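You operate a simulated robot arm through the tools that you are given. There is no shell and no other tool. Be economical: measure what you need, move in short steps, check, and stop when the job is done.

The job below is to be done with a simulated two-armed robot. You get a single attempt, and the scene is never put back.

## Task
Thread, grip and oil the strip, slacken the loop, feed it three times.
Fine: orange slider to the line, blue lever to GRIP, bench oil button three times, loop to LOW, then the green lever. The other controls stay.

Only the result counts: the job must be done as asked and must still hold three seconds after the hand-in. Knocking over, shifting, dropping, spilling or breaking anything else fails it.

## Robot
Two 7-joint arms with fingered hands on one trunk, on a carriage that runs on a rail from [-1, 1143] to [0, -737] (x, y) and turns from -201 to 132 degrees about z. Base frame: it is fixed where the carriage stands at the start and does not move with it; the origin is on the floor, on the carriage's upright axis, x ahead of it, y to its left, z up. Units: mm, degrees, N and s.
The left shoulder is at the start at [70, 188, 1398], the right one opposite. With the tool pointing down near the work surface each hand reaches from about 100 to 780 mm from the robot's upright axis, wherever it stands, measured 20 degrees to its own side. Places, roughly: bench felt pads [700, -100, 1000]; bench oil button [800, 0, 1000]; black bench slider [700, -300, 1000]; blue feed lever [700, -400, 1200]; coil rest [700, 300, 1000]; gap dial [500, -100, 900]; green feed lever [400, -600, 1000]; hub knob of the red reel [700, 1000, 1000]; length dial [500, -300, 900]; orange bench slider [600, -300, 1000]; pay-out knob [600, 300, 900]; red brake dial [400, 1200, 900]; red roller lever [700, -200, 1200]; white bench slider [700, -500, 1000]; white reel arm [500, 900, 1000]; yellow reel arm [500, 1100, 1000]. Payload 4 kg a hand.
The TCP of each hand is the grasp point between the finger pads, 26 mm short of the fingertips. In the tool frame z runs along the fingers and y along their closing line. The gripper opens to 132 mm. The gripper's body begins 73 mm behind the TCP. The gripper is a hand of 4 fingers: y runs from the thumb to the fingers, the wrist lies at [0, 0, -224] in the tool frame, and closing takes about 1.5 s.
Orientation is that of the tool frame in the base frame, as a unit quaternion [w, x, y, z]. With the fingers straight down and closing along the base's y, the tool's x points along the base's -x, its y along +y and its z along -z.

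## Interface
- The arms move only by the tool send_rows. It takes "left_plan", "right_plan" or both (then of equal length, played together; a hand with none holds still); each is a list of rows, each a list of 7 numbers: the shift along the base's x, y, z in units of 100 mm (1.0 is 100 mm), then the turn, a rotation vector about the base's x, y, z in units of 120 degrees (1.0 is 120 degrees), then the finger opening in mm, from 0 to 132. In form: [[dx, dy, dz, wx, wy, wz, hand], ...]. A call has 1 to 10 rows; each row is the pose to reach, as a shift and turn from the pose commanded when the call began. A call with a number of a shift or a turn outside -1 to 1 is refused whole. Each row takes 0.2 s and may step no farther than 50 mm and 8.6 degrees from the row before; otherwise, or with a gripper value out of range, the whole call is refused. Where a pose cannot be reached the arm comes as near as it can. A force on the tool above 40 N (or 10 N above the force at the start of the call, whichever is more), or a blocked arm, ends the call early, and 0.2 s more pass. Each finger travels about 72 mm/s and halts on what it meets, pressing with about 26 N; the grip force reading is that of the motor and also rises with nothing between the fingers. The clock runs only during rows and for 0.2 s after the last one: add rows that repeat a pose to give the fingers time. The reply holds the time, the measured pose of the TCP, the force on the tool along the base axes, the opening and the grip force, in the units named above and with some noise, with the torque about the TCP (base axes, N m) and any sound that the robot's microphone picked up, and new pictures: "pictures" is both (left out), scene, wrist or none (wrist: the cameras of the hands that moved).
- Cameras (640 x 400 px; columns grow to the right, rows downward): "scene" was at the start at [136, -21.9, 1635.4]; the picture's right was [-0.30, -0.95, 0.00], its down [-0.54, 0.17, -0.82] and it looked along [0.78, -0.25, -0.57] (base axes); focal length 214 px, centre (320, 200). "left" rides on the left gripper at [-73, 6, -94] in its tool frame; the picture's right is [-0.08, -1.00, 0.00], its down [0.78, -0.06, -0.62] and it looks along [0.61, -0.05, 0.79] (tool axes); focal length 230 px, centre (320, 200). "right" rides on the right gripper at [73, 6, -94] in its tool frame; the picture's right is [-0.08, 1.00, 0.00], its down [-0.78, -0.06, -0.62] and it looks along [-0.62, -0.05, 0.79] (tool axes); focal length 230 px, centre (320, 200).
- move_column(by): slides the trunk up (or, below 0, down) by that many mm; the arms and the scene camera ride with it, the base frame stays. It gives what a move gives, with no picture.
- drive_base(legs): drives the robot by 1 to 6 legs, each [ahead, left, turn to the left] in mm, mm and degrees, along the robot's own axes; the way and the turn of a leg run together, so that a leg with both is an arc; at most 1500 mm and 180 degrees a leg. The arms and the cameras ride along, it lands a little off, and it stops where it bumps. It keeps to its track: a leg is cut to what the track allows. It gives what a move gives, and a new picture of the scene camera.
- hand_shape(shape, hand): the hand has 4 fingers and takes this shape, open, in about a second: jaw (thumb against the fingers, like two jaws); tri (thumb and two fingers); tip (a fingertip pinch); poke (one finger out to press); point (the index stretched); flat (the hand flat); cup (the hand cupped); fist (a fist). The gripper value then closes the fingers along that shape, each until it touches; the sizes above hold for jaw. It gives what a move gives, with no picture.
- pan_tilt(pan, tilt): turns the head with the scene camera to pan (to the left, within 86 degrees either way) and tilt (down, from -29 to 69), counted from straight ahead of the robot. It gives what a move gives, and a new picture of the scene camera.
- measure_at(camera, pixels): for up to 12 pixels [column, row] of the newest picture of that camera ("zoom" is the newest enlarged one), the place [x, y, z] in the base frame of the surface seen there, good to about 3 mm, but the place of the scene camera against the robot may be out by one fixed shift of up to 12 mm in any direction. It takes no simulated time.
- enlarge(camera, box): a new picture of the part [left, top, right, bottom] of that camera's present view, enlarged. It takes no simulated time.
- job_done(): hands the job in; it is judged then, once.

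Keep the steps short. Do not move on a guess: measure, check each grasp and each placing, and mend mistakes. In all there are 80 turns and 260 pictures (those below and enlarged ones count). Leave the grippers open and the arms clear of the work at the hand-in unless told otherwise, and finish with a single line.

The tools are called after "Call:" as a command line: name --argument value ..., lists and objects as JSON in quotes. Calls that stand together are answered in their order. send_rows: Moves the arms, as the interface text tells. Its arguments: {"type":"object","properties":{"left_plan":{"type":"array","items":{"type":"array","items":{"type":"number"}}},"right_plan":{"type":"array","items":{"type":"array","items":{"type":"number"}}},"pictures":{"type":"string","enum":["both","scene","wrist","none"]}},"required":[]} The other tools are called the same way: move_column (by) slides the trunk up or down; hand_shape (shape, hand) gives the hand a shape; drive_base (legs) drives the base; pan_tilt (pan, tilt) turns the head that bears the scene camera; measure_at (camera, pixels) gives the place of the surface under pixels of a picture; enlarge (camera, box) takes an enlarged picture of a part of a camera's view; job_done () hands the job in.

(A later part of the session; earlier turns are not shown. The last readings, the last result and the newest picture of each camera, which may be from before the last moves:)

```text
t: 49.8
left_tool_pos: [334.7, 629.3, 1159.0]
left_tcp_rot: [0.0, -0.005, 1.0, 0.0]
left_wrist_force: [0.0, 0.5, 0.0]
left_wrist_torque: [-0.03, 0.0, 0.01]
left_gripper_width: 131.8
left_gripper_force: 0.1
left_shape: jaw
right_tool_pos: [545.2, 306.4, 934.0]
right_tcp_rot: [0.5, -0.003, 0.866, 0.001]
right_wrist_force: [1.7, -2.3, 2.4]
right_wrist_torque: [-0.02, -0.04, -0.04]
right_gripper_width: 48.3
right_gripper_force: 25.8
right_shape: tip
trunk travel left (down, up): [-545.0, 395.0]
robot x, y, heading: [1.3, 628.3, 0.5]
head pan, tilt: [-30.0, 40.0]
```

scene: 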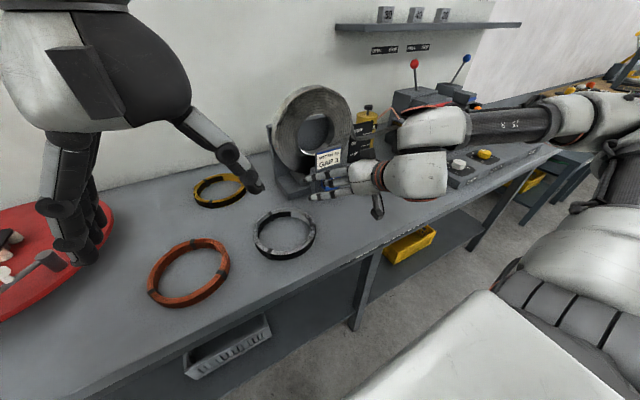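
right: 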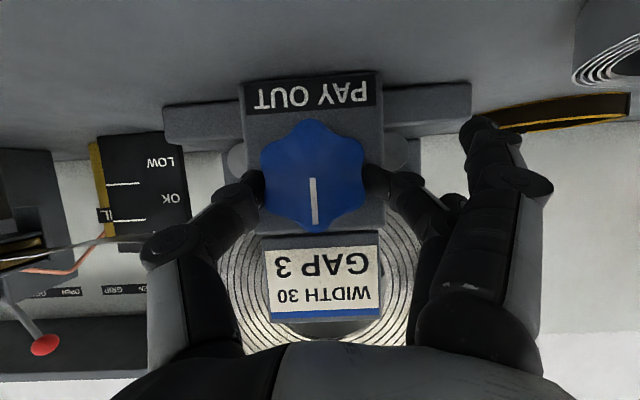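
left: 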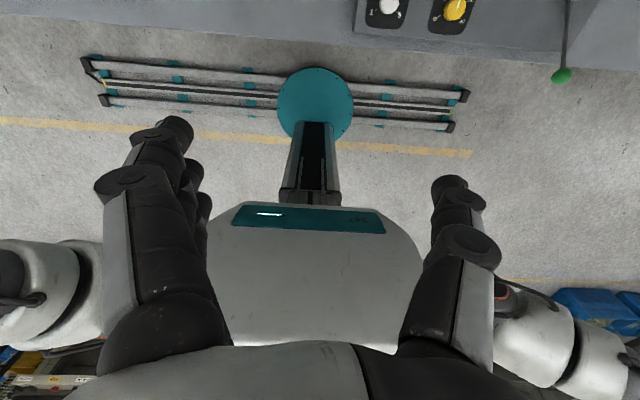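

Turn the knob clockwise (about +x) by 24° and watch the loop.

Call:
send_rows --right_plan '[[0, -0.007, 0, 0.05, 0, 0, 30], [0, -0.014, 0, 0.1, 0, 0, 30], [0, -0.022, -0.002, 0.15, 0, 0, 30], [0, -0.03, -0.005, 0.2, 0, 0, 30]]' --pictures "wrist"

Call:
enlarge --camera "right" --box '[0, 80, 240, 300]'

```text
t: 50.8
left_tool_pos: [334.0, 629.6, 1158.2]
left_tcp_rot: [0.0, -0.005, 1.0, 0.0]
left_wrist_force: [0.8, 0.2, -0.2]
left_wrist_torque: [0.02, -0.05, 0.01]
left_gripper_width: 131.7
left_gripper_force: 0.0
left_shape: jaw
right_tool_pos: [542.3, 301.6, 934.7]
right_tcp_rot: [0.486, 0.099, 0.849, 0.183]
right_wrist_force: [2.0, -0.9, 0.4]
right_wrist_torque: [-0.04, -0.01, -0.08]
right_gripper_width: 48.3
right_gripper_force: 26.2
right_shape: tip
trunk travel left (down, up): [-545.0, 395.0]
robot x, y, heading: [0.6, 630.2, 0.1]
head pan, tilt: [-30.0, 40.0]
```

right: 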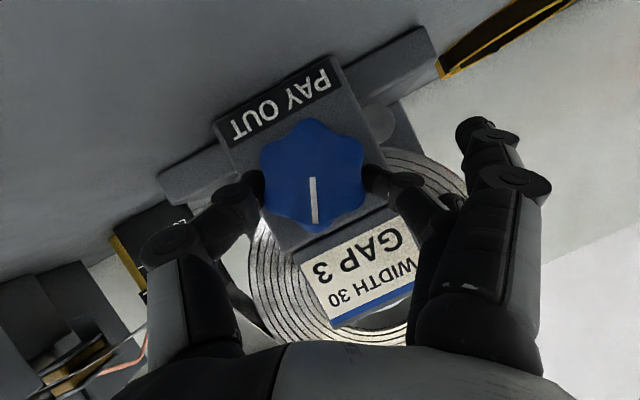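

```text
1.82 times, centred on (120, 190) of right
```

zoom: 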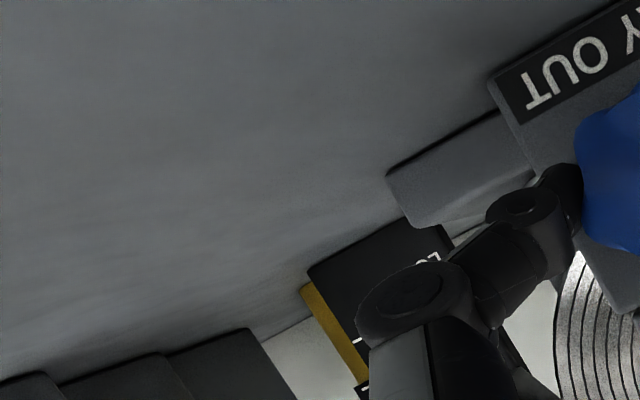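

Knob turned with the hand. Check the loop in the scene view.

Call:
enlarge --camera "scene" --box '[260, 60, 480, 210]'

```text
2.67 times, centred on (370, 135) of scene
```

zoom: 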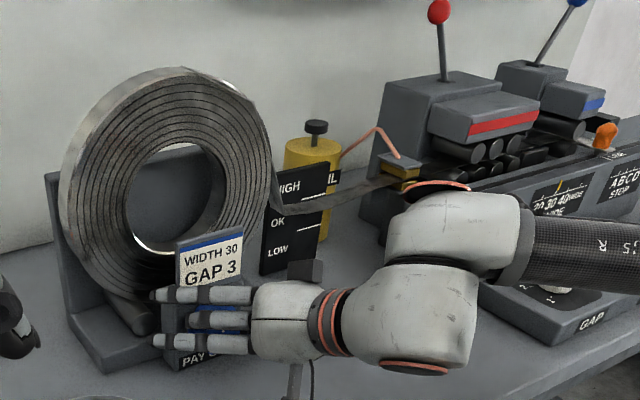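

Call:
measure_at --camera "zoom" --pixels '[[285, 210], [300, 208], [320, 203], [350, 195], [450, 200], [460, 255]]'

Call:
send_rows --right_plan '[[0, -0.007, -0.003, 0.05, 0, 0, 30], [0, -0.014, -0.006, 0.1, 0, 0, 30], [0, -0.02, -0.01, 0.15, 0, 0, 30], [0, -0.024, -0.015, 0.2, 0, 0, 30]]' --pictures "wrist"

Call:
enlarge --camera "scene" --box '[260, 60, 480, 210]'

```text
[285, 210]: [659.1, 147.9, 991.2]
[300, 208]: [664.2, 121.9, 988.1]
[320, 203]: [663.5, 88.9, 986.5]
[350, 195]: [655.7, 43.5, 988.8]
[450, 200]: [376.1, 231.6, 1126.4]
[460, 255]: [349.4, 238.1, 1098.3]
```

```text
t: 51.7
left_tool_pos: [335.4, 633.6, 1158.8]
left_tcp_rot: [-0.001, -0.005, 1.0, -0.001]
left_wrist_force: [-0.1, 0.1, -0.3]
left_wrist_torque: [0.01, 0.03, 0.0]
left_gripper_width: 131.9
left_gripper_force: 0.0
left_shape: jaw
right_tool_pos: [537.2, 287.6, 919.9]
right_tcp_rot: [0.456, 0.172, 0.826, 0.284]
right_wrist_force: [3.8, 16.8, 12.6]
right_wrist_torque: [0.16, 0.0, -0.05]
right_gripper_width: 63.9
right_gripper_force: 25.7
right_shape: tip
right hand out of reach, approached as far as the arm can: row 1, 2, 3
trunk travel left (down, up): [-545.0, 395.0]
robot x, y, heading: [-0.9, 629.2, 0.7]
head pan, tilt: [-30.0, 40.0]
stopped in row 4 (right hand): the force on the tool passed its limit at 43 N (the readings are from after the stop); the commanded pose is now the measured one
```

right: 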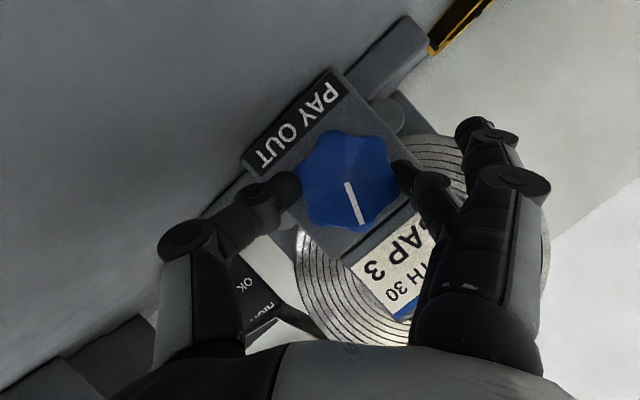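

```text
2.67 times, centred on (370, 135) of scene
```

zoom: 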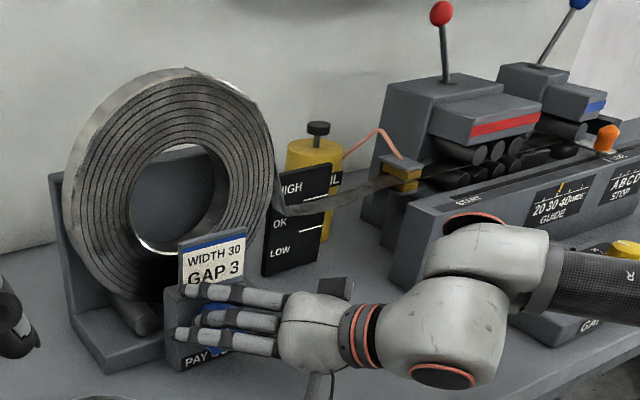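

Reach limit; the force stopped the move. Open the fingers and back out, then measure the loop.

Call:
send_rows --right_plan '[[0, 0, 0, 0, 0, 0, 95], [0, 0, 0, 0, 0, 0, 95], [0, 0, 0, 0, 0, 0, 95], [-0.2, 0, 0.02, 0, 0, 0, 95], [-0.4, 0.05, 0.05, 0, 0, 0, 95], [-0.5, 0.1, 0.1, -0.05, 0, 0, 95], [-0.5, 0.13, 0.2, -0.1, 0, 0, 95]]' --pictures "wrist"

Call:
enlarge --camera "scene" --box '[260, 60, 480, 210]'

Call:
measure_at --camera "zoom" --pixels '[[288, 212], [300, 210], [320, 205], [350, 197], [310, 190], [308, 231]]'

```text
t: 53.3
left_tool_pos: [336.7, 629.7, 1158.0]
left_tcp_rot: [0.0, -0.005, 1.0, 0.0]
left_wrist_force: [0.5, -0.3, 0.4]
left_wrist_torque: [-0.03, 0.02, -0.01]
left_gripper_width: 131.7
left_gripper_force: 0.1
left_shape: jaw
right_tool_pos: [486.4, 295.1, 935.2]
right_tcp_rot: [0.47, 0.125, 0.852, 0.194]
right_wrist_force: [-0.9, 0.2, 0.2]
right_wrist_torque: [0.01, -0.03, 0.01]
right_gripper_width: 95.2
right_gripper_force: 0.1
right_shape: tip
trunk travel left (down, up): [-545.0, 395.0]
robot x, y, heading: [-3.7, 628.2, 0.5]
head pan, tilt: [-30.0, 40.0]
```

right: 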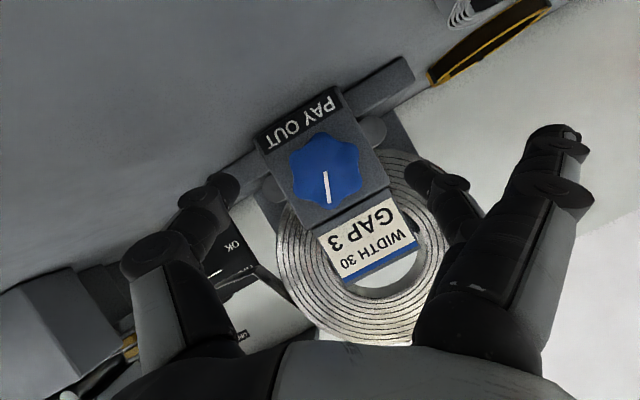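

```text
2.67 times, centred on (370, 135) of scene
```

zoom: 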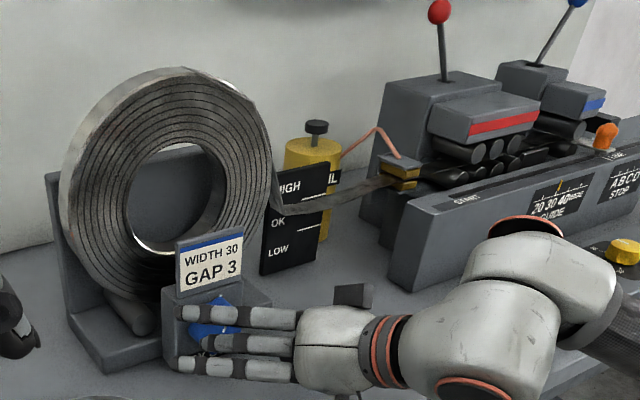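

```text
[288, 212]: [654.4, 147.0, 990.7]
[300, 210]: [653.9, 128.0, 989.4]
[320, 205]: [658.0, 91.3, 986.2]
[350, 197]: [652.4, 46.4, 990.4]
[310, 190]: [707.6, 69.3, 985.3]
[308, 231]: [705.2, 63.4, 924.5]
```

Clockwise ~24° showed no visible sag change. Try the other way: regrip in this orientation.

Call:
send_rows --right_plan '[[0.2, 0.06, -0.03, 0, 0, 0, 95], [0.4, 0.075, -0.03, 0, 0, 0, 95], [0.585, 0.075, -0.03, 0, 0, 0, 95], [0.585, 0.075, -0.03, 0, 0, 0, 30], [0.585, 0.075, -0.03, 0, 0, 0, 30], [0.585, 0.075, -0.03, 0, 0, 0, 30], [0.585, 0.075, -0.03, 0, 0, 0, 30]]' --pictures "wrist"

```text
t: 54.9
left_tool_pos: [335.4, 630.5, 1158.6]
left_tcp_rot: [0.0, -0.004, 1.0, 0.001]
left_wrist_force: [0.4, -0.4, 0.0]
left_wrist_torque: [0.03, 0.01, 0.05]
left_gripper_width: 131.7
left_gripper_force: 0.2
left_shape: jaw
right_tool_pos: [548.2, 303.3, 932.3]
right_tcp_rot: [0.471, 0.126, 0.851, 0.195]
right_wrist_force: [1.7, -0.8, -1.0]
right_wrist_torque: [0.03, 0.0, 0.02]
right_gripper_width: 48.7
right_gripper_force: 25.9
right_shape: tip
trunk travel left (down, up): [-545.0, 395.0]
robot x, y, heading: [-2.4, 627.4, 0.9]
head pan, tilt: [-30.0, 40.0]
```

right: 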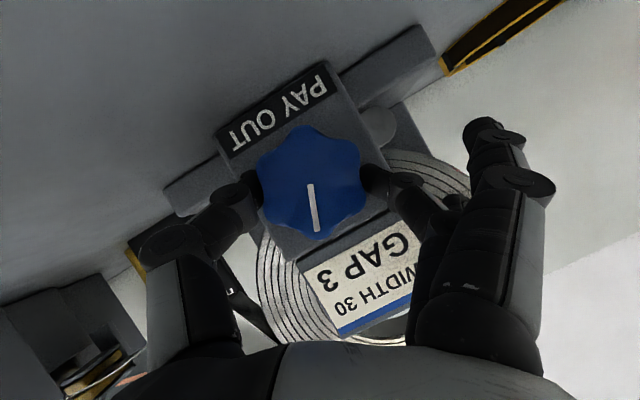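

Gripped (49 mm, 26 N). Rotate counter-clockwise by 48°.

Call:
send_rows --right_plan '[[0, 0.007, 0.003, -0.05, 0, 0, 30], [0, 0.015, 0.005, -0.1, 0, 0, 30], [0, 0.023, 0.007, -0.15, 0, 0, 30], [0, 0.031, 0.008, -0.2, 0, 0, 30], [0, 0.039, 0.008, -0.25, 0, 0, 30], [0, 0.047, 0.006, -0.3, 0, 0, 30], [0, 0.055, 0.004, -0.35, 0, 0, 30], [0, 0.062, 0.0, -0.4, 0, 0, 30]]' --pictures "wrist"

Call:
enlarge --camera "scene" --box '[260, 60, 480, 210]'

```text
t: 56.7
left_tool_pos: [337.0, 628.5, 1157.9]
left_tcp_rot: [-0.001, -0.004, 1.0, 0.001]
left_wrist_force: [0.3, -0.4, 0.5]
left_wrist_torque: [0.0, 0.01, -0.01]
left_gripper_width: 131.7
left_gripper_force: 0.1
left_shape: jaw
right_tool_pos: [544.8, 308.9, 930.2]
right_tcp_rot: [0.479, -0.076, 0.858, -0.169]
right_wrist_force: [3.1, 1.0, -16.6]
right_wrist_torque: [0.11, 0.28, 0.22]
right_gripper_width: 46.9
right_gripper_force: 25.9
right_shape: tip
trunk travel left (down, up): [-545.0, 395.0]
robot x, y, heading: [1.9, 628.9, 0.9]
head pan, tilt: [-30.0, 40.0]
```

right: 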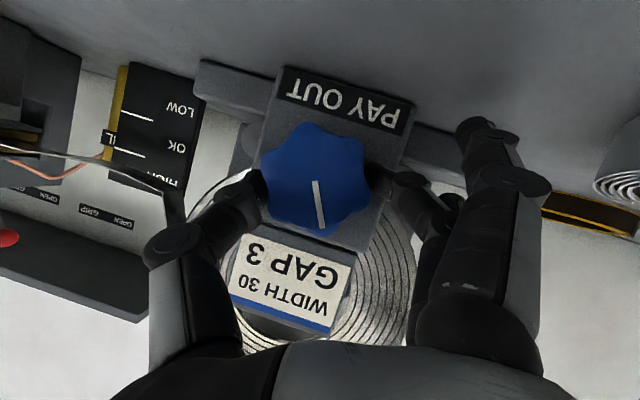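

```text
2.67 times, centred on (370, 135) of scene
```

zoom: 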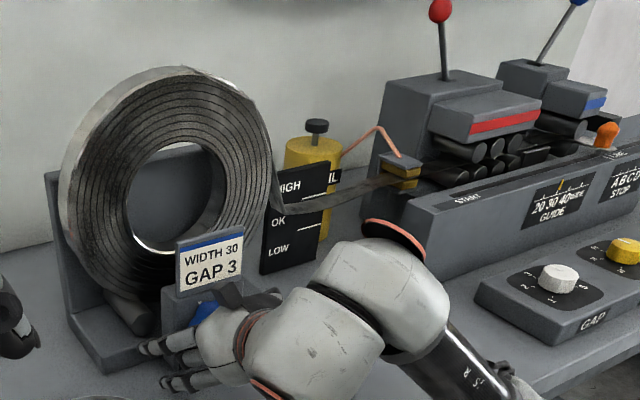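

Call:
measure_at --camera "zoom" --pixels '[[288, 212], [300, 210], [320, 205], [350, 197], [280, 190], [275, 170]]'

Call:
enlarge --camera "scene" --box '[340, 90, 420, 160]'

Call:
enlarge --camera "right" --box '[0, 60, 240, 240]'

Call:
measure_at --camera "zoom" --pixels '[[300, 290], [350, 315], [200, 265], [400, 335], [100, 250]]'

```text
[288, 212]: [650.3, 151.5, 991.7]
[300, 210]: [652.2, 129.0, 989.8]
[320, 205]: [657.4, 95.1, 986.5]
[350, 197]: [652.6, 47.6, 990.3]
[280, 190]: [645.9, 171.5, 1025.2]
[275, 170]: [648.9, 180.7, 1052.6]
```

```text
5.71 times, centred on (380, 125) of scene
```

zoom: 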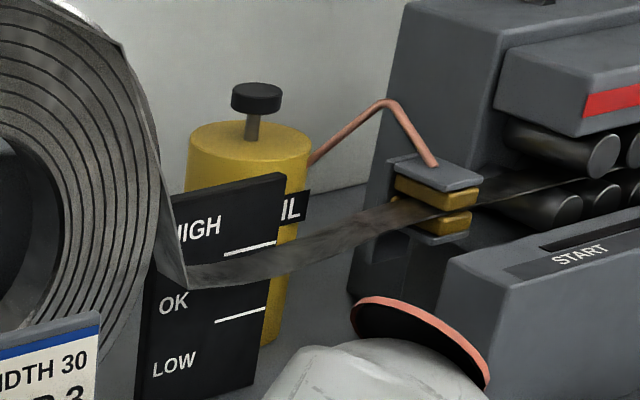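

```text
2.22 times, centred on (120, 150) of right
```

zoom: 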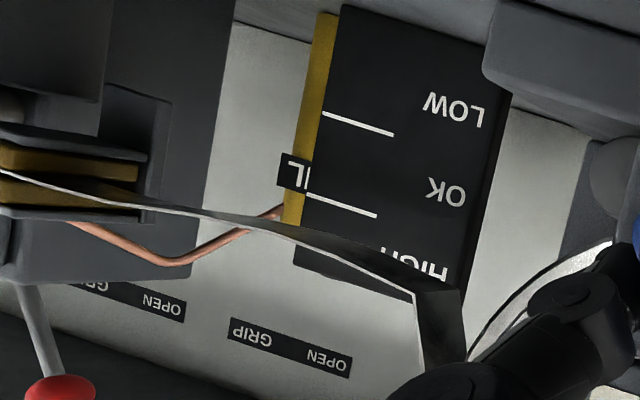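

```text
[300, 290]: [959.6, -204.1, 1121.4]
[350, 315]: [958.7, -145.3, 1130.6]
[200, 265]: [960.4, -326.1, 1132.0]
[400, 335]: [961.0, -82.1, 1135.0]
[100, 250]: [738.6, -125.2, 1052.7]
```

No change yet within ±25°, so more turning is needed. Do a clockwise stroke, release, return around the knob, regrip, and stroke clockwise again.

Call:
send_rows --right_plan '[[0, -0.01, 0.004, 0.065, 0, 0, 30], [0, -0.02, 0.007, 0.13, 0, 0, 30], [0, -0.03, 0.008, 0.195, 0, 0, 30], [0, -0.042, 0.008, 0.26, 0, 0, 30], [0, -0.052, 0.005, 0.325, 0, 0, 30], [0, -0.062, 0.0, 0.39, 0, 0, 30], [0, -0.062, 0.0, 0.39, 0, 0, 95], [0, -0.062, 0.0, 0.39, 0, 0, 95], [0, -0.062, 0.0, 0.39, 0, 0, 95]]' --pictures "wrist"

Call:
send_rows --right_plan '[[0, 0.01, 0.004, -0.065, 0, 0, 95], [0, 0.02, 0.007, -0.13, 0, 0, 95], [0, 0.03, 0.008, -0.195, 0, 0, 95], [0, 0.042, 0.008, -0.26, 0, 0, 95], [0, 0.052, 0.005, -0.325, 0, 0, 95], [0, 0.062, 0.0, -0.39, 0, 0, 95], [0, 0.062, 0.0, -0.39, 0, 0, 30], [0, 0.062, 0.0, -0.39, 0, 0, 30], [0, 0.062, 0.0, -0.39, 0, 0, 30], [0, 0.062, 0.0, -0.39, 0, 0, 30]]' --pictures "wrist"

```text
t: 58.7
left_tool_pos: [334.6, 630.8, 1157.6]
left_tcp_rot: [0.0, -0.004, 1.0, 0.0]
left_wrist_force: [-0.2, 0.1, -0.7]
left_wrist_torque: [-0.01, 0.03, -0.02]
left_gripper_width: 131.6
left_gripper_force: 0.1
left_shape: jaw
right_tool_pos: [545.3, 302.3, 932.4]
right_tcp_rot: [0.472, 0.121, 0.853, 0.186]
right_wrist_force: [-0.8, 0.5, 0.3]
right_wrist_torque: [-0.01, -0.02, -0.01]
right_gripper_width: 94.7
right_gripper_force: 0.0
right_shape: tip
trunk travel left (down, up): [-545.0, 395.0]
robot x, y, heading: [-0.4, 625.6, 0.8]
head pan, tilt: [-30.0, 40.0]
```

right: 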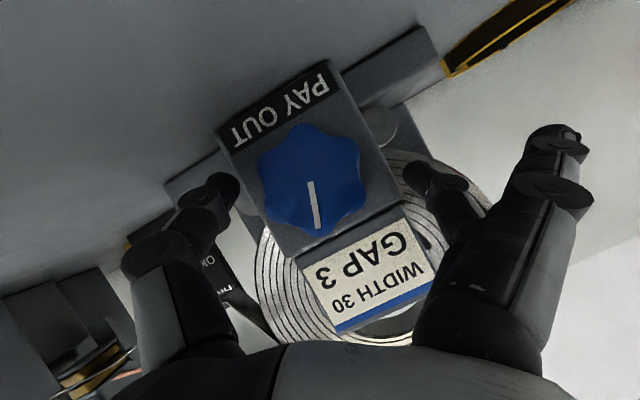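

```text
t: 60.9
left_tool_pos: [334.3, 629.5, 1159.4]
left_tcp_rot: [0.0, -0.005, 1.0, 0.0]
left_wrist_force: [-0.6, -0.9, -0.4]
left_wrist_torque: [0.02, 0.0, -0.03]
left_gripper_width: 131.9
left_gripper_force: 0.0
left_shape: jaw
right_tool_pos: [545.5, 307.6, 932.4]
right_tcp_rot: [0.482, -0.076, 0.857, -0.169]
right_wrist_force: [1.1, 0.4, 2.1]
right_wrist_torque: [-0.06, 0.01, 0.02]
right_gripper_width: 48.4
right_gripper_force: 25.7
right_shape: tip
trunk travel left (down, up): [-545.0, 395.0]
robot x, y, heading: [0.7, 626.2, 0.7]
head pan, tilt: [-30.0, 40.0]
```

right: 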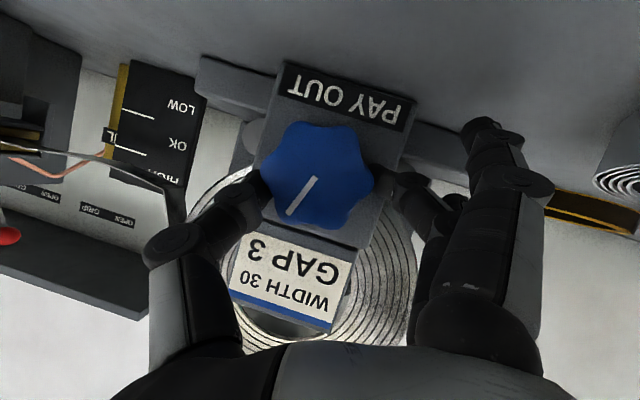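

Call:
enlarge --camera "right" --box '[0, 60, 240, 240]'

Call:
send_rows --right_plan '[[0, -0.01, 0.004, 0.065, 0, 0, 30], [0, -0.02, 0.007, 0.13, 0, 0, 30], [0, -0.03, 0.008, 0.195, 0, 0, 30], [0, -0.042, 0.008, 0.26, 0, 0, 30], [0, -0.052, 0.005, 0.325, 0, 0, 30], [0, -0.062, 0.0, 0.39, 0, 0, 30], [0, -0.062, 0.0, 0.39, 0, 0, 95], [0, -0.062, 0.0, 0.39, 0, 0, 95], [0, -0.062, 0.0, 0.39, 0, 0, 95]]' --pictures "none"

Call:
send_rows --right_plan '[[0, 0.01, 0.004, -0.065, 0, 0, 95], [0, 0.02, 0.007, -0.13, 0, 0, 95], [0, 0.03, 0.008, -0.195, 0, 0, 95], [0, 0.042, 0.008, -0.26, 0, 0, 95], [0, 0.052, 0.005, -0.325, 0, 0, 95], [0, 0.062, 0.0, -0.39, 0, 0, 95], [0, 0.062, 0.0, -0.39, 0, 0, 30], [0, 0.062, 0.0, -0.39, 0, 0, 30], [0, 0.062, 0.0, -0.39, 0, 0, 30], [0, 0.062, 0.0, -0.39, 0, 0, 30]]' --pictures "wrist"

Call:
enlarge --camera "right" --box '[0, 60, 240, 240]'

```text
2.22 times, centred on (120, 150) of right
```

zoom: 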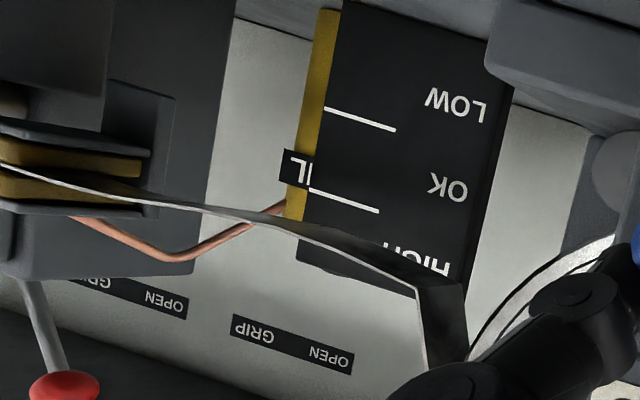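

```text
t: 62.9
left_tool_pos: [333.9, 630.0, 1158.3]
left_tcp_rot: [0.001, -0.004, 1.0, 0.0]
left_wrist_force: [-0.4, 0.1, -0.2]
left_wrist_torque: [0.01, -0.01, 0.0]
left_gripper_width: 131.8
left_gripper_force: 0.1
left_shape: jaw
right_tool_pos: [545.3, 301.3, 933.6]
right_tcp_rot: [0.47, 0.122, 0.854, 0.187]
right_wrist_force: [1.4, 0.3, 0.2]
right_wrist_torque: [-0.01, -0.01, 0.0]
right_gripper_width: 94.8
right_gripper_force: 0.1
right_shape: tip
trunk travel left (down, up): [-545.0, 395.0]
robot x, y, heading: [2.6, 623.5, 0.5]
head pan, tilt: [-30.0, 40.0]
```

```text
t: 65.1
left_tool_pos: [335.3, 630.3, 1158.8]
left_tcp_rot: [0.0, -0.004, 1.0, 0.001]
left_wrist_force: [0.7, -1.0, 0.5]
left_wrist_torque: [-0.01, -0.01, 0.0]
left_gripper_width: 131.8
left_gripper_force: 0.1
left_shape: jaw
right_tool_pos: [544.9, 309.1, 932.8]
right_tcp_rot: [0.482, -0.076, 0.856, -0.169]
right_wrist_force: [1.8, 0.7, 1.5]
right_wrist_torque: [-0.01, -0.03, 0.05]
right_gripper_width: 48.3
right_gripper_force: 26.3
right_shape: tip
trunk travel left (down, up): [-545.0, 395.0]
robot x, y, heading: [-0.6, 631.5, 0.6]
head pan, tilt: [-30.0, 40.0]
```

right: 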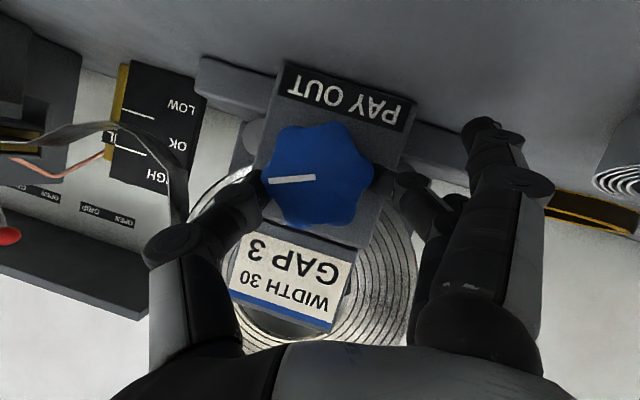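

```text
2.22 times, centred on (120, 150) of right
```

zoom: 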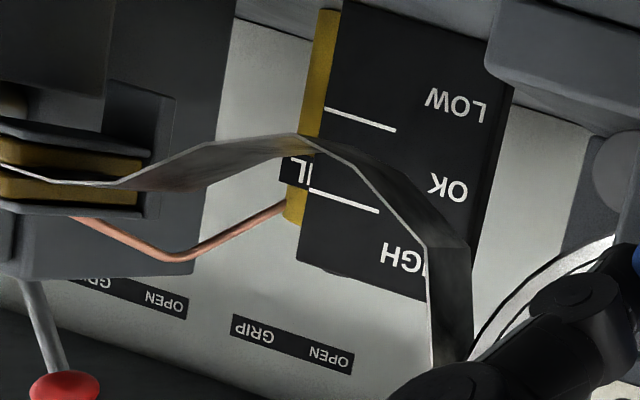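

Clockwise lowers the loop: it has come down into OK. One more clockwise stroke of 47°.

Call:
send_rows --right_plan '[[0, -0.01, 0.004, 0.065, 0, 0, 30], [0, -0.02, 0.007, 0.13, 0, 0, 30], [0, -0.03, 0.008, 0.195, 0, 0, 30], [0, -0.042, 0.008, 0.26, 0, 0, 30], [0, -0.052, 0.005, 0.325, 0, 0, 30], [0, -0.062, 0.0, 0.39, 0, 0, 30], [0, -0.062, 0.0, 0.39, 0, 0, 95], [0, -0.062, 0.0, 0.39, 0, 0, 95], [0, -0.062, 0.0, 0.39, 0, 0, 95]]' --pictures "none"

Call:
send_rows --right_plan '[[0, 0.01, 0.004, -0.065, 0, 0, 95], [0, 0.02, 0.007, -0.13, 0, 0, 95], [0, 0.03, 0.008, -0.195, 0, 0, 95], [0, 0.042, 0.008, -0.26, 0, 0, 95], [0, 0.052, 0.005, -0.325, 0, 0, 95], [0, 0.062, 0.0, -0.39, 0, 0, 95]]' --pictures "wrist"

Call:
enlarge --camera "right" --box '[0, 60, 240, 240]'

Call:
enlarge --camera "scene" --box '[330, 90, 430, 170]'

```text
t: 67.1
left_tool_pos: [334.2, 629.9, 1159.0]
left_tcp_rot: [0.0, -0.005, 1.0, -0.001]
left_wrist_force: [-0.1, 0.7, -0.8]
left_wrist_torque: [0.04, 0.01, 0.02]
left_gripper_width: 131.8
left_gripper_force: 0.2
left_shape: jaw
right_tool_pos: [545.4, 302.1, 930.9]
right_tcp_rot: [0.471, 0.121, 0.854, 0.187]
right_wrist_force: [0.2, 0.5, 0.3]
right_wrist_torque: [0.04, 0.01, 0.02]
right_gripper_width: 94.4
right_gripper_force: 0.1
right_shape: tip
trunk travel left (down, up): [-545.0, 395.0]
robot x, y, heading: [-0.4, 625.4, 0.5]
head pan, tilt: [-30.0, 40.0]
```

```text
t: 68.5
left_tool_pos: [333.6, 630.4, 1158.7]
left_tcp_rot: [0.0, -0.005, 1.0, 0.0]
left_wrist_force: [0.7, 0.1, 0.4]
left_wrist_torque: [0.03, 0.0, -0.02]
left_gripper_width: 131.4
left_gripper_force: 0.2
left_shape: jaw
right_tool_pos: [546.6, 308.9, 932.0]
right_tcp_rot: [0.481, -0.076, 0.857, -0.17]
right_wrist_force: [0.2, 0.1, 0.0]
right_wrist_torque: [-0.01, -0.03, 0.0]
right_gripper_width: 94.8
right_gripper_force: 0.1
right_shape: tip
trunk travel left (down, up): [-545.0, 395.0]
robot x, y, heading: [-1.1, 628.1, 0.7]
head pan, tilt: [-30.0, 40.0]
```

right: 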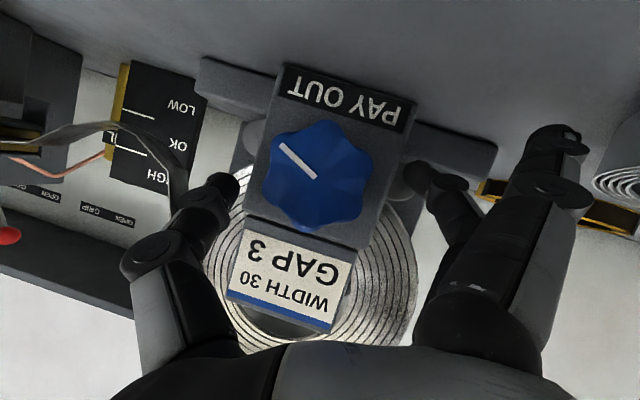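

```text
2.22 times, centred on (120, 150) of right
```

zoom: 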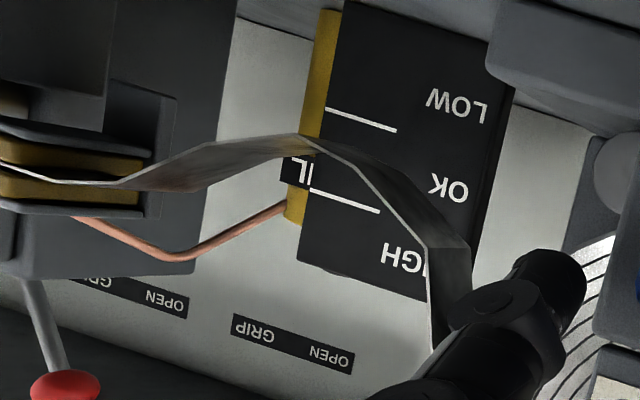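

```text
5.00 times, centred on (380, 130) of scene
```

zoom: 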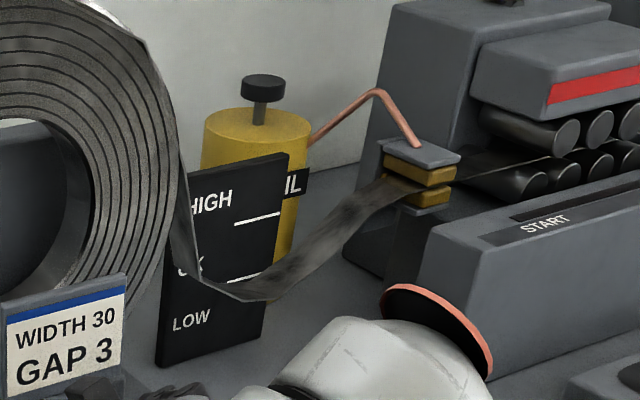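

The loop moves in steps: same height at pointer ≈117°. One more clockwise stroke.

Call:
measure_at --camera "zoom" --pixels '[[265, 297], [245, 294], [285, 285], [248, 279]]'

Call:
send_rows --right_plan '[[0, 0, 0, 0, 0, 0, 30], [0, 0, 0, 0, 0, 0, 30], [0, 0, 0, 0, 0, 0, 30], [0, 0, 0, 0, 0, 0, 30], [0, -0.01, 0.004, 0.065, 0, 0, 30], [0, -0.02, 0.007, 0.13, 0, 0, 30], [0, -0.03, 0.008, 0.195, 0, 0, 30], [0, -0.042, 0.008, 0.26, 0, 0, 30], [0, -0.052, 0.005, 0.325, 0, 0, 30], [0, -0.062, 0.0, 0.39, 0, 0, 30]]' --pictures "wrist"

Call:
enlarge --camera "scene" --box '[330, 90, 430, 170]'

```text
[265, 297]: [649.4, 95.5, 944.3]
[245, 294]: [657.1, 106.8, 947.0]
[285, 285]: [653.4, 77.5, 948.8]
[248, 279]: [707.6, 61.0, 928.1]
```

```text
t: 70.7
left_tool_pos: [335.1, 628.4, 1157.4]
left_tcp_rot: [0.0, -0.005, 1.0, 0.002]
left_wrist_force: [0.6, 0.0, 0.5]
left_wrist_torque: [0.01, 0.02, -0.01]
left_gripper_width: 131.9
left_gripper_force: 0.0
left_shape: jaw
right_tool_pos: [544.6, 300.5, 932.2]
right_tcp_rot: [0.473, 0.122, 0.852, 0.186]
right_wrist_force: [7.5, -11.7, 10.3]
right_wrist_torque: [-0.14, -0.25, -0.12]
right_gripper_width: 48.0
right_gripper_force: 25.6
right_shape: tip
trunk travel left (down, up): [-545.0, 395.0]
robot x, y, heading: [-3.6, 627.8, 0.8]
head pan, tilt: [-30.0, 40.0]
```

right: 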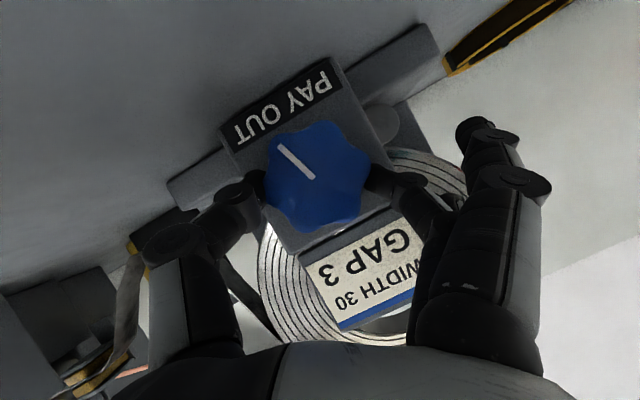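

```text
5.00 times, centred on (380, 130) of scene
```

zoom: 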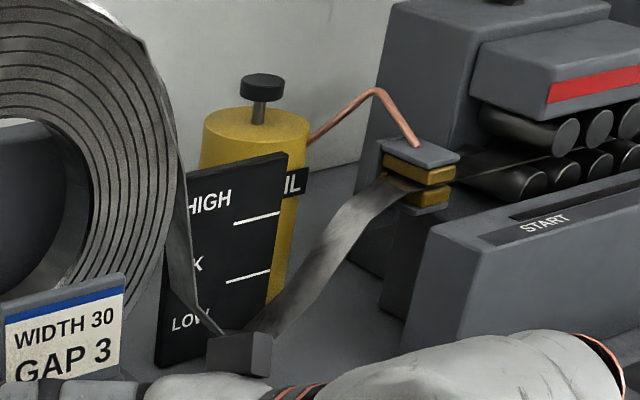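

The loop has dropped to LOW. Release, back out, and measure it.

Call:
send_rows --right_plan '[[0, 0, 0, 0, 0, 0, 95], [0, 0, 0, 0, 0, 0, 95], [0, 0, 0, 0, 0, 0, 95], [-0.2, 0, 0.02, 0, 0, 0, 95], [-0.4, 0.02, 0.1, -0.05, 0, 0, 95], [-0.6, 0.03, 0.3, -0.1, 0, 0, 95], [-0.6, 0.04, 0.6, -0.15, 0, 0, 95], [-0.6, 0.05, 0.9, -0.2, 0, 0, 95]]' --pictures "wrist"

Call:
enlarge --camera "scene" --box '[310, 80, 430, 170]'

Call:
enlarge --camera "right" --box '[0, 0, 400, 240]'

```text
t: 72.5
left_tool_pos: [334.5, 630.4, 1159.0]
left_tcp_rot: [0.0, -0.004, 1.0, 0.0]
left_wrist_force: [0.0, 1.1, 0.0]
left_wrist_torque: [-0.05, 0.0, 0.01]
left_gripper_width: 131.8
left_gripper_force: 0.1
left_shape: jaw
right_tool_pos: [483.5, 306.9, 1022.1]
right_tcp_rot: [0.487, 0.021, 0.873, 0.003]
right_wrist_force: [-0.5, 0.6, 0.0]
right_wrist_torque: [-0.03, -0.02, 0.03]
right_gripper_width: 94.6
right_gripper_force: 0.0
right_shape: tip
trunk travel left (down, up): [-545.0, 395.0]
robot x, y, heading: [-5.9, 627.9, 0.9]
head pan, tilt: [-30.0, 40.0]
```

right: 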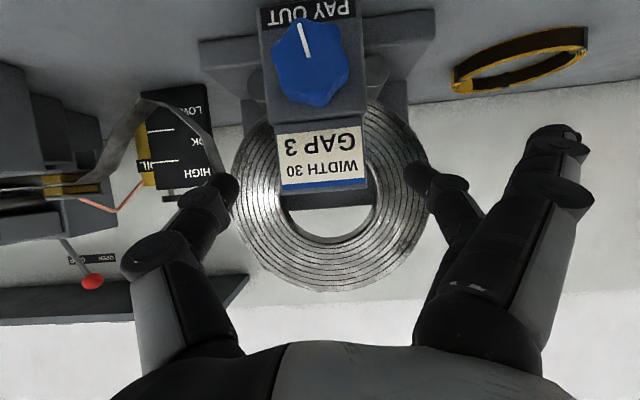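

```text
4.44 times, centred on (370, 125) of scene
```

zoom: 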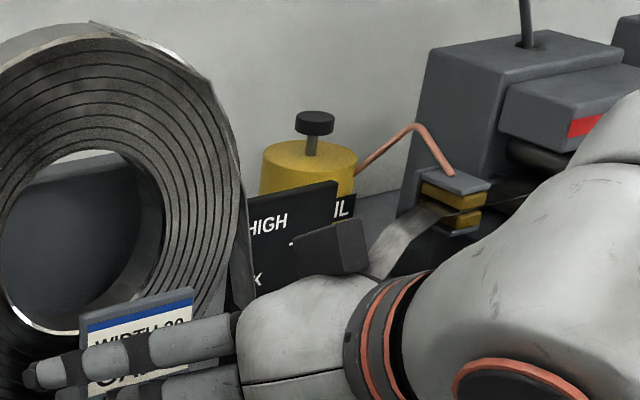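

```text
1.60 times, centred on (200, 120) of right
```

zoom: 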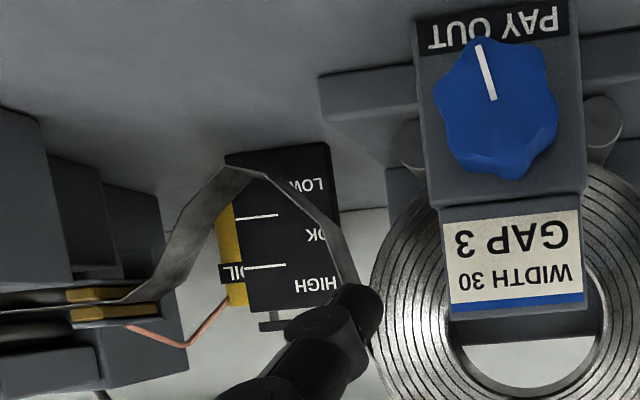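

Call:
measure_at --camera "zoom" --pixels '[[235, 169], [250, 172], [222, 175], [265, 181], [258, 217]]'

Call:
send_rows --right_plan '[[-0.1, 0.0, 0.3, 0, 0, 0, 95], [-0.15, 0.0, 0.6, 0, 0.05, 0, 95], [-0.15, 0.0, 0.9, 0, 0.1, 0, 95], [-0.15, 0, 1.0, 0, 0.15, 0, 95]]' --pictures "none"

Call:
move_column --by 130

Call:
drive_base --legs '[[0, -630, 0]]'

Call:
enlarge --camera "scene" --box '[0, 80, 320, 280]'

```text
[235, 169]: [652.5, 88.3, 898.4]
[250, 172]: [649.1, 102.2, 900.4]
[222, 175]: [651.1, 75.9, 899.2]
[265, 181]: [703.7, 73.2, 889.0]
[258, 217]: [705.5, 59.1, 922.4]
```

```text
t: 73.5
left_tool_pos: [333.2, 630.4, 1158.5]
left_tcp_rot: [0.0, -0.005, 1.0, 0.0]
left_wrist_force: [0.3, -0.3, -1.2]
left_wrist_torque: [0.01, 0.01, 0.02]
left_gripper_width: 131.6
left_gripper_force: 0.0
left_shape: jaw
right_tool_pos: [469.7, 306.6, 1122.1]
right_tcp_rot: [0.344, 0.021, 0.939, 0.001]
right_wrist_force: [0.5, 0.4, -0.3]
right_wrist_torque: [0.02, 0.02, 0.02]
right_gripper_width: 94.7
right_gripper_force: 0.0
right_shape: tip
trunk travel left (down, up): [-545.0, 395.0]
robot x, y, heading: [-0.6, 623.3, 0.5]
head pan, tilt: [-30.0, 40.0]
```

```text
t: 75.1
left_tool_pos: [334.4, 630.2, 1287.1]
left_tcp_rot: [-0.001, -0.004, 1.0, 0.0]
left_wrist_force: [-0.2, 0.4, 0.0]
left_wrist_torque: [0.01, 0.02, -0.04]
left_gripper_width: 131.8
left_gripper_force: 0.2
left_shape: jaw
right_tool_pos: [470.1, 307.7, 1252.5]
right_tcp_rot: [0.345, 0.021, 0.938, 0.001]
right_wrist_force: [0.1, 0.0, 0.2]
right_wrist_torque: [0.0, -0.03, -0.02]
right_gripper_width: 94.8
right_gripper_force: 0.1
right_shape: tip
trunk travel left (down, up): [-675.0, 265.0]
robot x, y, heading: [-1.1, 626.2, 0.5]
head pan, tilt: [-30.0, 40.0]
```

```text
t: 78.6
left_tool_pos: [334.9, 4.8, 1288.3]
left_tcp_rot: [0.0, -0.003, 1.0, -0.001]
left_wrist_force: [0.3, 0.2, -0.1]
left_wrist_torque: [0.01, 0.0, 0.0]
left_gripper_width: 131.6
left_gripper_force: 0.1
left_shape: jaw
right_tool_pos: [470.6, -319.4, 1251.4]
right_tcp_rot: [0.345, 0.021, 0.938, 0.001]
right_wrist_force: [-0.9, 0.7, 0.7]
right_wrist_torque: [0.02, 0.01, 0.01]
right_gripper_width: 94.6
right_gripper_force: 0.0
right_shape: tip
trunk travel left (down, up): [-675.0, 265.0]
robot x, y, heading: [2.3, 1.0, 0.4]
head pan, tilt: [-30.0, 40.0]
```

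scene: 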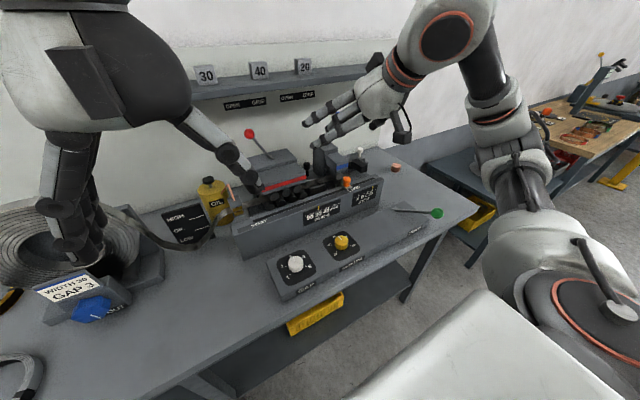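

```text
2.00 times, centred on (160, 180) of scene
```

zoom: 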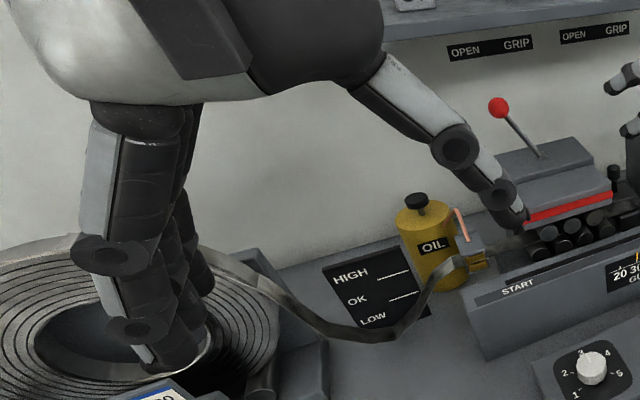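

Loop is centred in LOW (z≈899). Now look closely at the green lever.

Call:
pan_tilt --pan -45 --tilt 45

Call:
enlarge --camera "scene" --box '[240, 110, 440, 260]'

Call:
enlarge --camera "right" --box '[0, 0, 640, 400]'

```text
t: 79.4
left_tool_pos: [335.5, 4.0, 1288.0]
left_tcp_rot: [0.0, -0.004, 1.0, 0.0]
left_wrist_force: [0.2, -0.7, -0.2]
left_wrist_torque: [0.04, 0.02, -0.01]
left_gripper_width: 131.8
left_gripper_force: 0.0
left_shape: jaw
right_tool_pos: [469.7, -319.2, 1250.6]
right_tcp_rot: [0.344, 0.023, 0.939, 0.001]
right_wrist_force: [-0.2, -0.8, -0.1]
right_wrist_torque: [0.0, -0.04, 0.0]
right_gripper_width: 94.9
right_gripper_force: 0.1
right_shape: tip
trunk travel left (down, up): [-675.0, 265.0]
robot x, y, heading: [-4.5, 2.9, 0.3]
head pan, tilt: [-45.0, 45.0]
```

scene: 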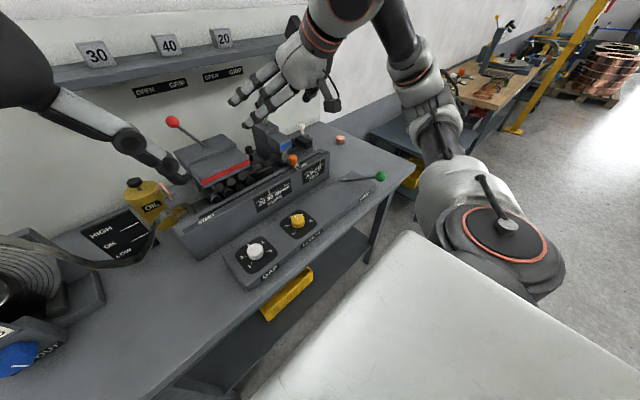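

```text
2.67 times, centred on (340, 185) of scene
```

zoom: 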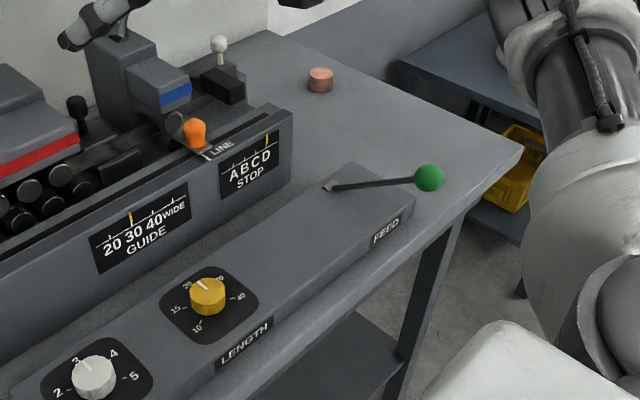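

```text
1.00 times, centred on (320, 200) of right (not enlarged: the box is as wide or as high as the picture)
```

zoom: 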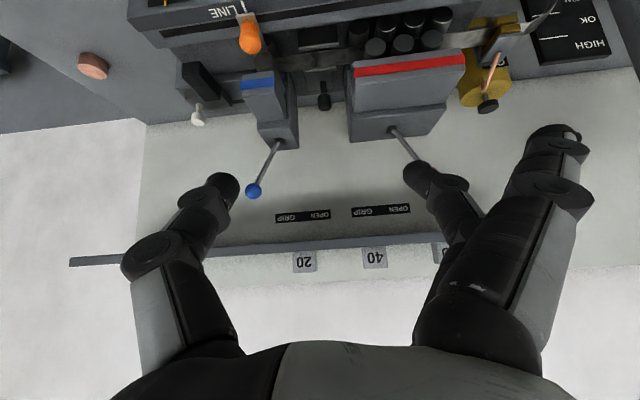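

Slider and blue lever still set. The green ball is near [350,-548,1007], pivot [483,-560,898]. Drive 200 mm right and bring the hand upright above it.

Call:
drive_base --legs '[[0, -200, 0]]'

Call:
send_rows --right_plan '[[-0.2, 0, 0, 0, 0.05, 0, 80], [-0.4, 0, 0, 0, 0.1, 0, 80], [-0.6, 0, -0.1, 0, 0.15, 0, 80], [-0.8, -0.1, -0.2, 0, 0.2, 0, 80], [-1.0, -0.2, -0.4, 0, 0.25, 0, 80]]' --pictures "both"

```text
t: 81.0
left_tool_pos: [334.1, -197.5, 1287.7]
left_tcp_rot: [0.001, -0.005, 1.0, 0.0]
left_wrist_force: [0.3, 0.0, 0.2]
left_wrist_torque: [-0.02, 0.01, 0.0]
left_gripper_width: 132.0
left_gripper_force: 0.0
left_shape: jaw
right_tool_pos: [471.2, -520.5, 1252.4]
right_tcp_rot: [0.345, 0.022, 0.938, -0.001]
right_wrist_force: [0.3, 1.0, -0.2]
right_wrist_torque: [0.0, -0.01, -0.01]
right_gripper_width: 94.9
right_gripper_force: 0.0
right_shape: tip
trunk travel left (down, up): [-675.0, 265.0]
robot x, y, heading: [-2.2, -202.5, 0.7]
head pan, tilt: [-45.0, 45.0]
```

scene: 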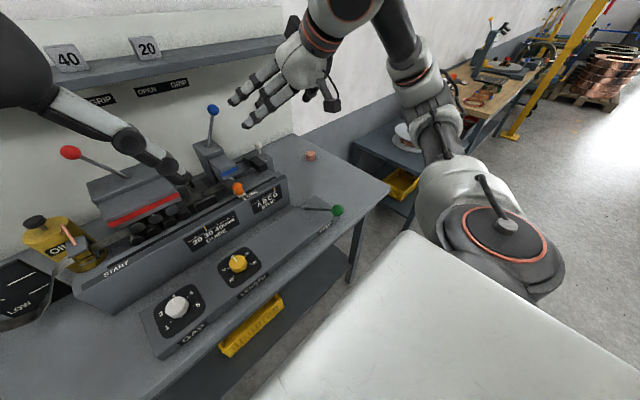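

```text
t: 82.2
left_tool_pos: [334.4, -199.6, 1288.3]
left_tcp_rot: [0.0, -0.003, 1.0, 0.001]
left_wrist_force: [0.0, -0.4, 0.9]
left_wrist_torque: [-0.02, -0.03, 0.0]
left_gripper_width: 131.7
left_gripper_force: 0.0
left_shape: jaw
right_tool_pos: [369.8, -543.7, 1213.0]
right_tcp_rot: [0.088, 0.02, 0.996, -0.004]
right_wrist_force: [-1.0, -0.2, -0.3]
right_wrist_torque: [0.01, -0.01, 0.0]
right_gripper_width: 80.6
right_gripper_force: 0.1
right_shape: tip
trunk travel left (down, up): [-675.0, 265.0]
robot x, y, heading: [0.6, -199.2, 0.7]
head pan, tilt: [-45.0, 45.0]
```

scene: 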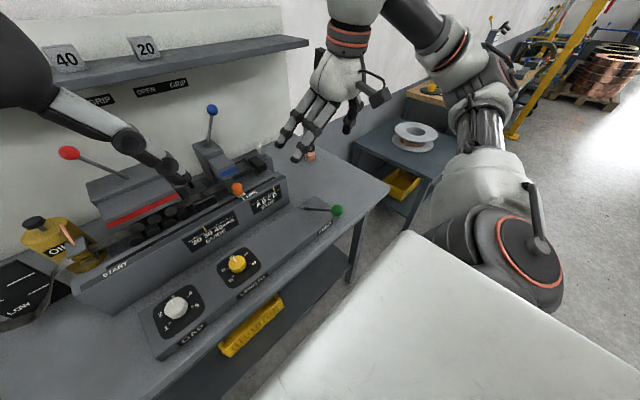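
right: 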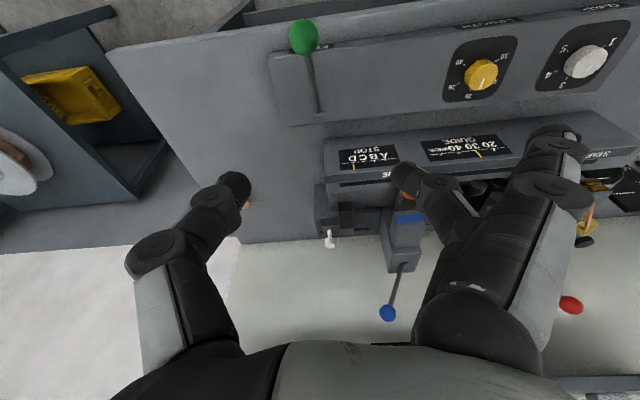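

Call:
measure_at --camera "right" --pixels '[[303, 37], [290, 37], [316, 37], [310, 80], [318, 110], [300, 150]]'

Call:
send_rows --right_plan '[[-0.1, -0.02, -0.3, 0, 0, 0, 80], [-0.2, -0.04, -0.6, 0, 0, 0, 80], [-0.25, -0.05, -0.9, 0, 0, 0, 80], [-0.25, -0.05, -1.0, 0, 0, 0, 80]]' --pictures "wrist"

```text
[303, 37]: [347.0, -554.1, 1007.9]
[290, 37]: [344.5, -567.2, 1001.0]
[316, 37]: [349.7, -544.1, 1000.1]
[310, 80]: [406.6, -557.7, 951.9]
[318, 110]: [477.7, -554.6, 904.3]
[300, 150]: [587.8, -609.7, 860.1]
```

```text
t: 83.2
left_tool_pos: [335.0, -198.2, 1288.7]
left_tcp_rot: [0.0, -0.004, 1.0, 0.001]
left_wrist_force: [0.8, -0.2, -0.2]
left_wrist_torque: [0.0, 0.0, -0.03]
left_gripper_width: 131.7
left_gripper_force: 0.1
left_shape: jaw
right_tool_pos: [344.0, -548.7, 1112.9]
right_tcp_rot: [0.09, 0.022, 0.996, -0.005]
right_wrist_force: [0.7, -0.6, -0.5]
right_wrist_torque: [0.0, 0.0, 0.02]
right_gripper_width: 80.8
right_gripper_force: 0.0
right_shape: tip
trunk travel left (down, up): [-675.0, 265.0]
robot x, y, heading: [1.7, -201.1, 0.6]
head pan, tilt: [-45.0, 45.0]
```

right: 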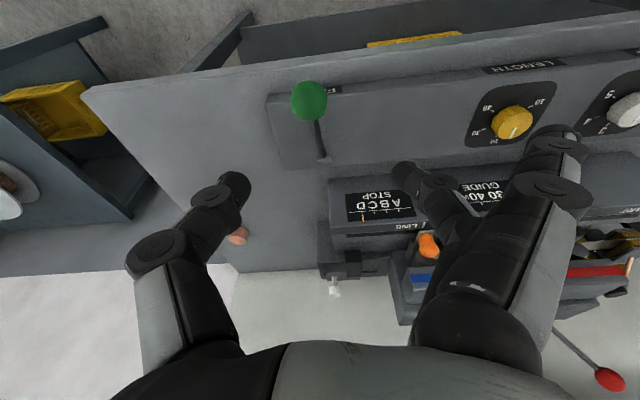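

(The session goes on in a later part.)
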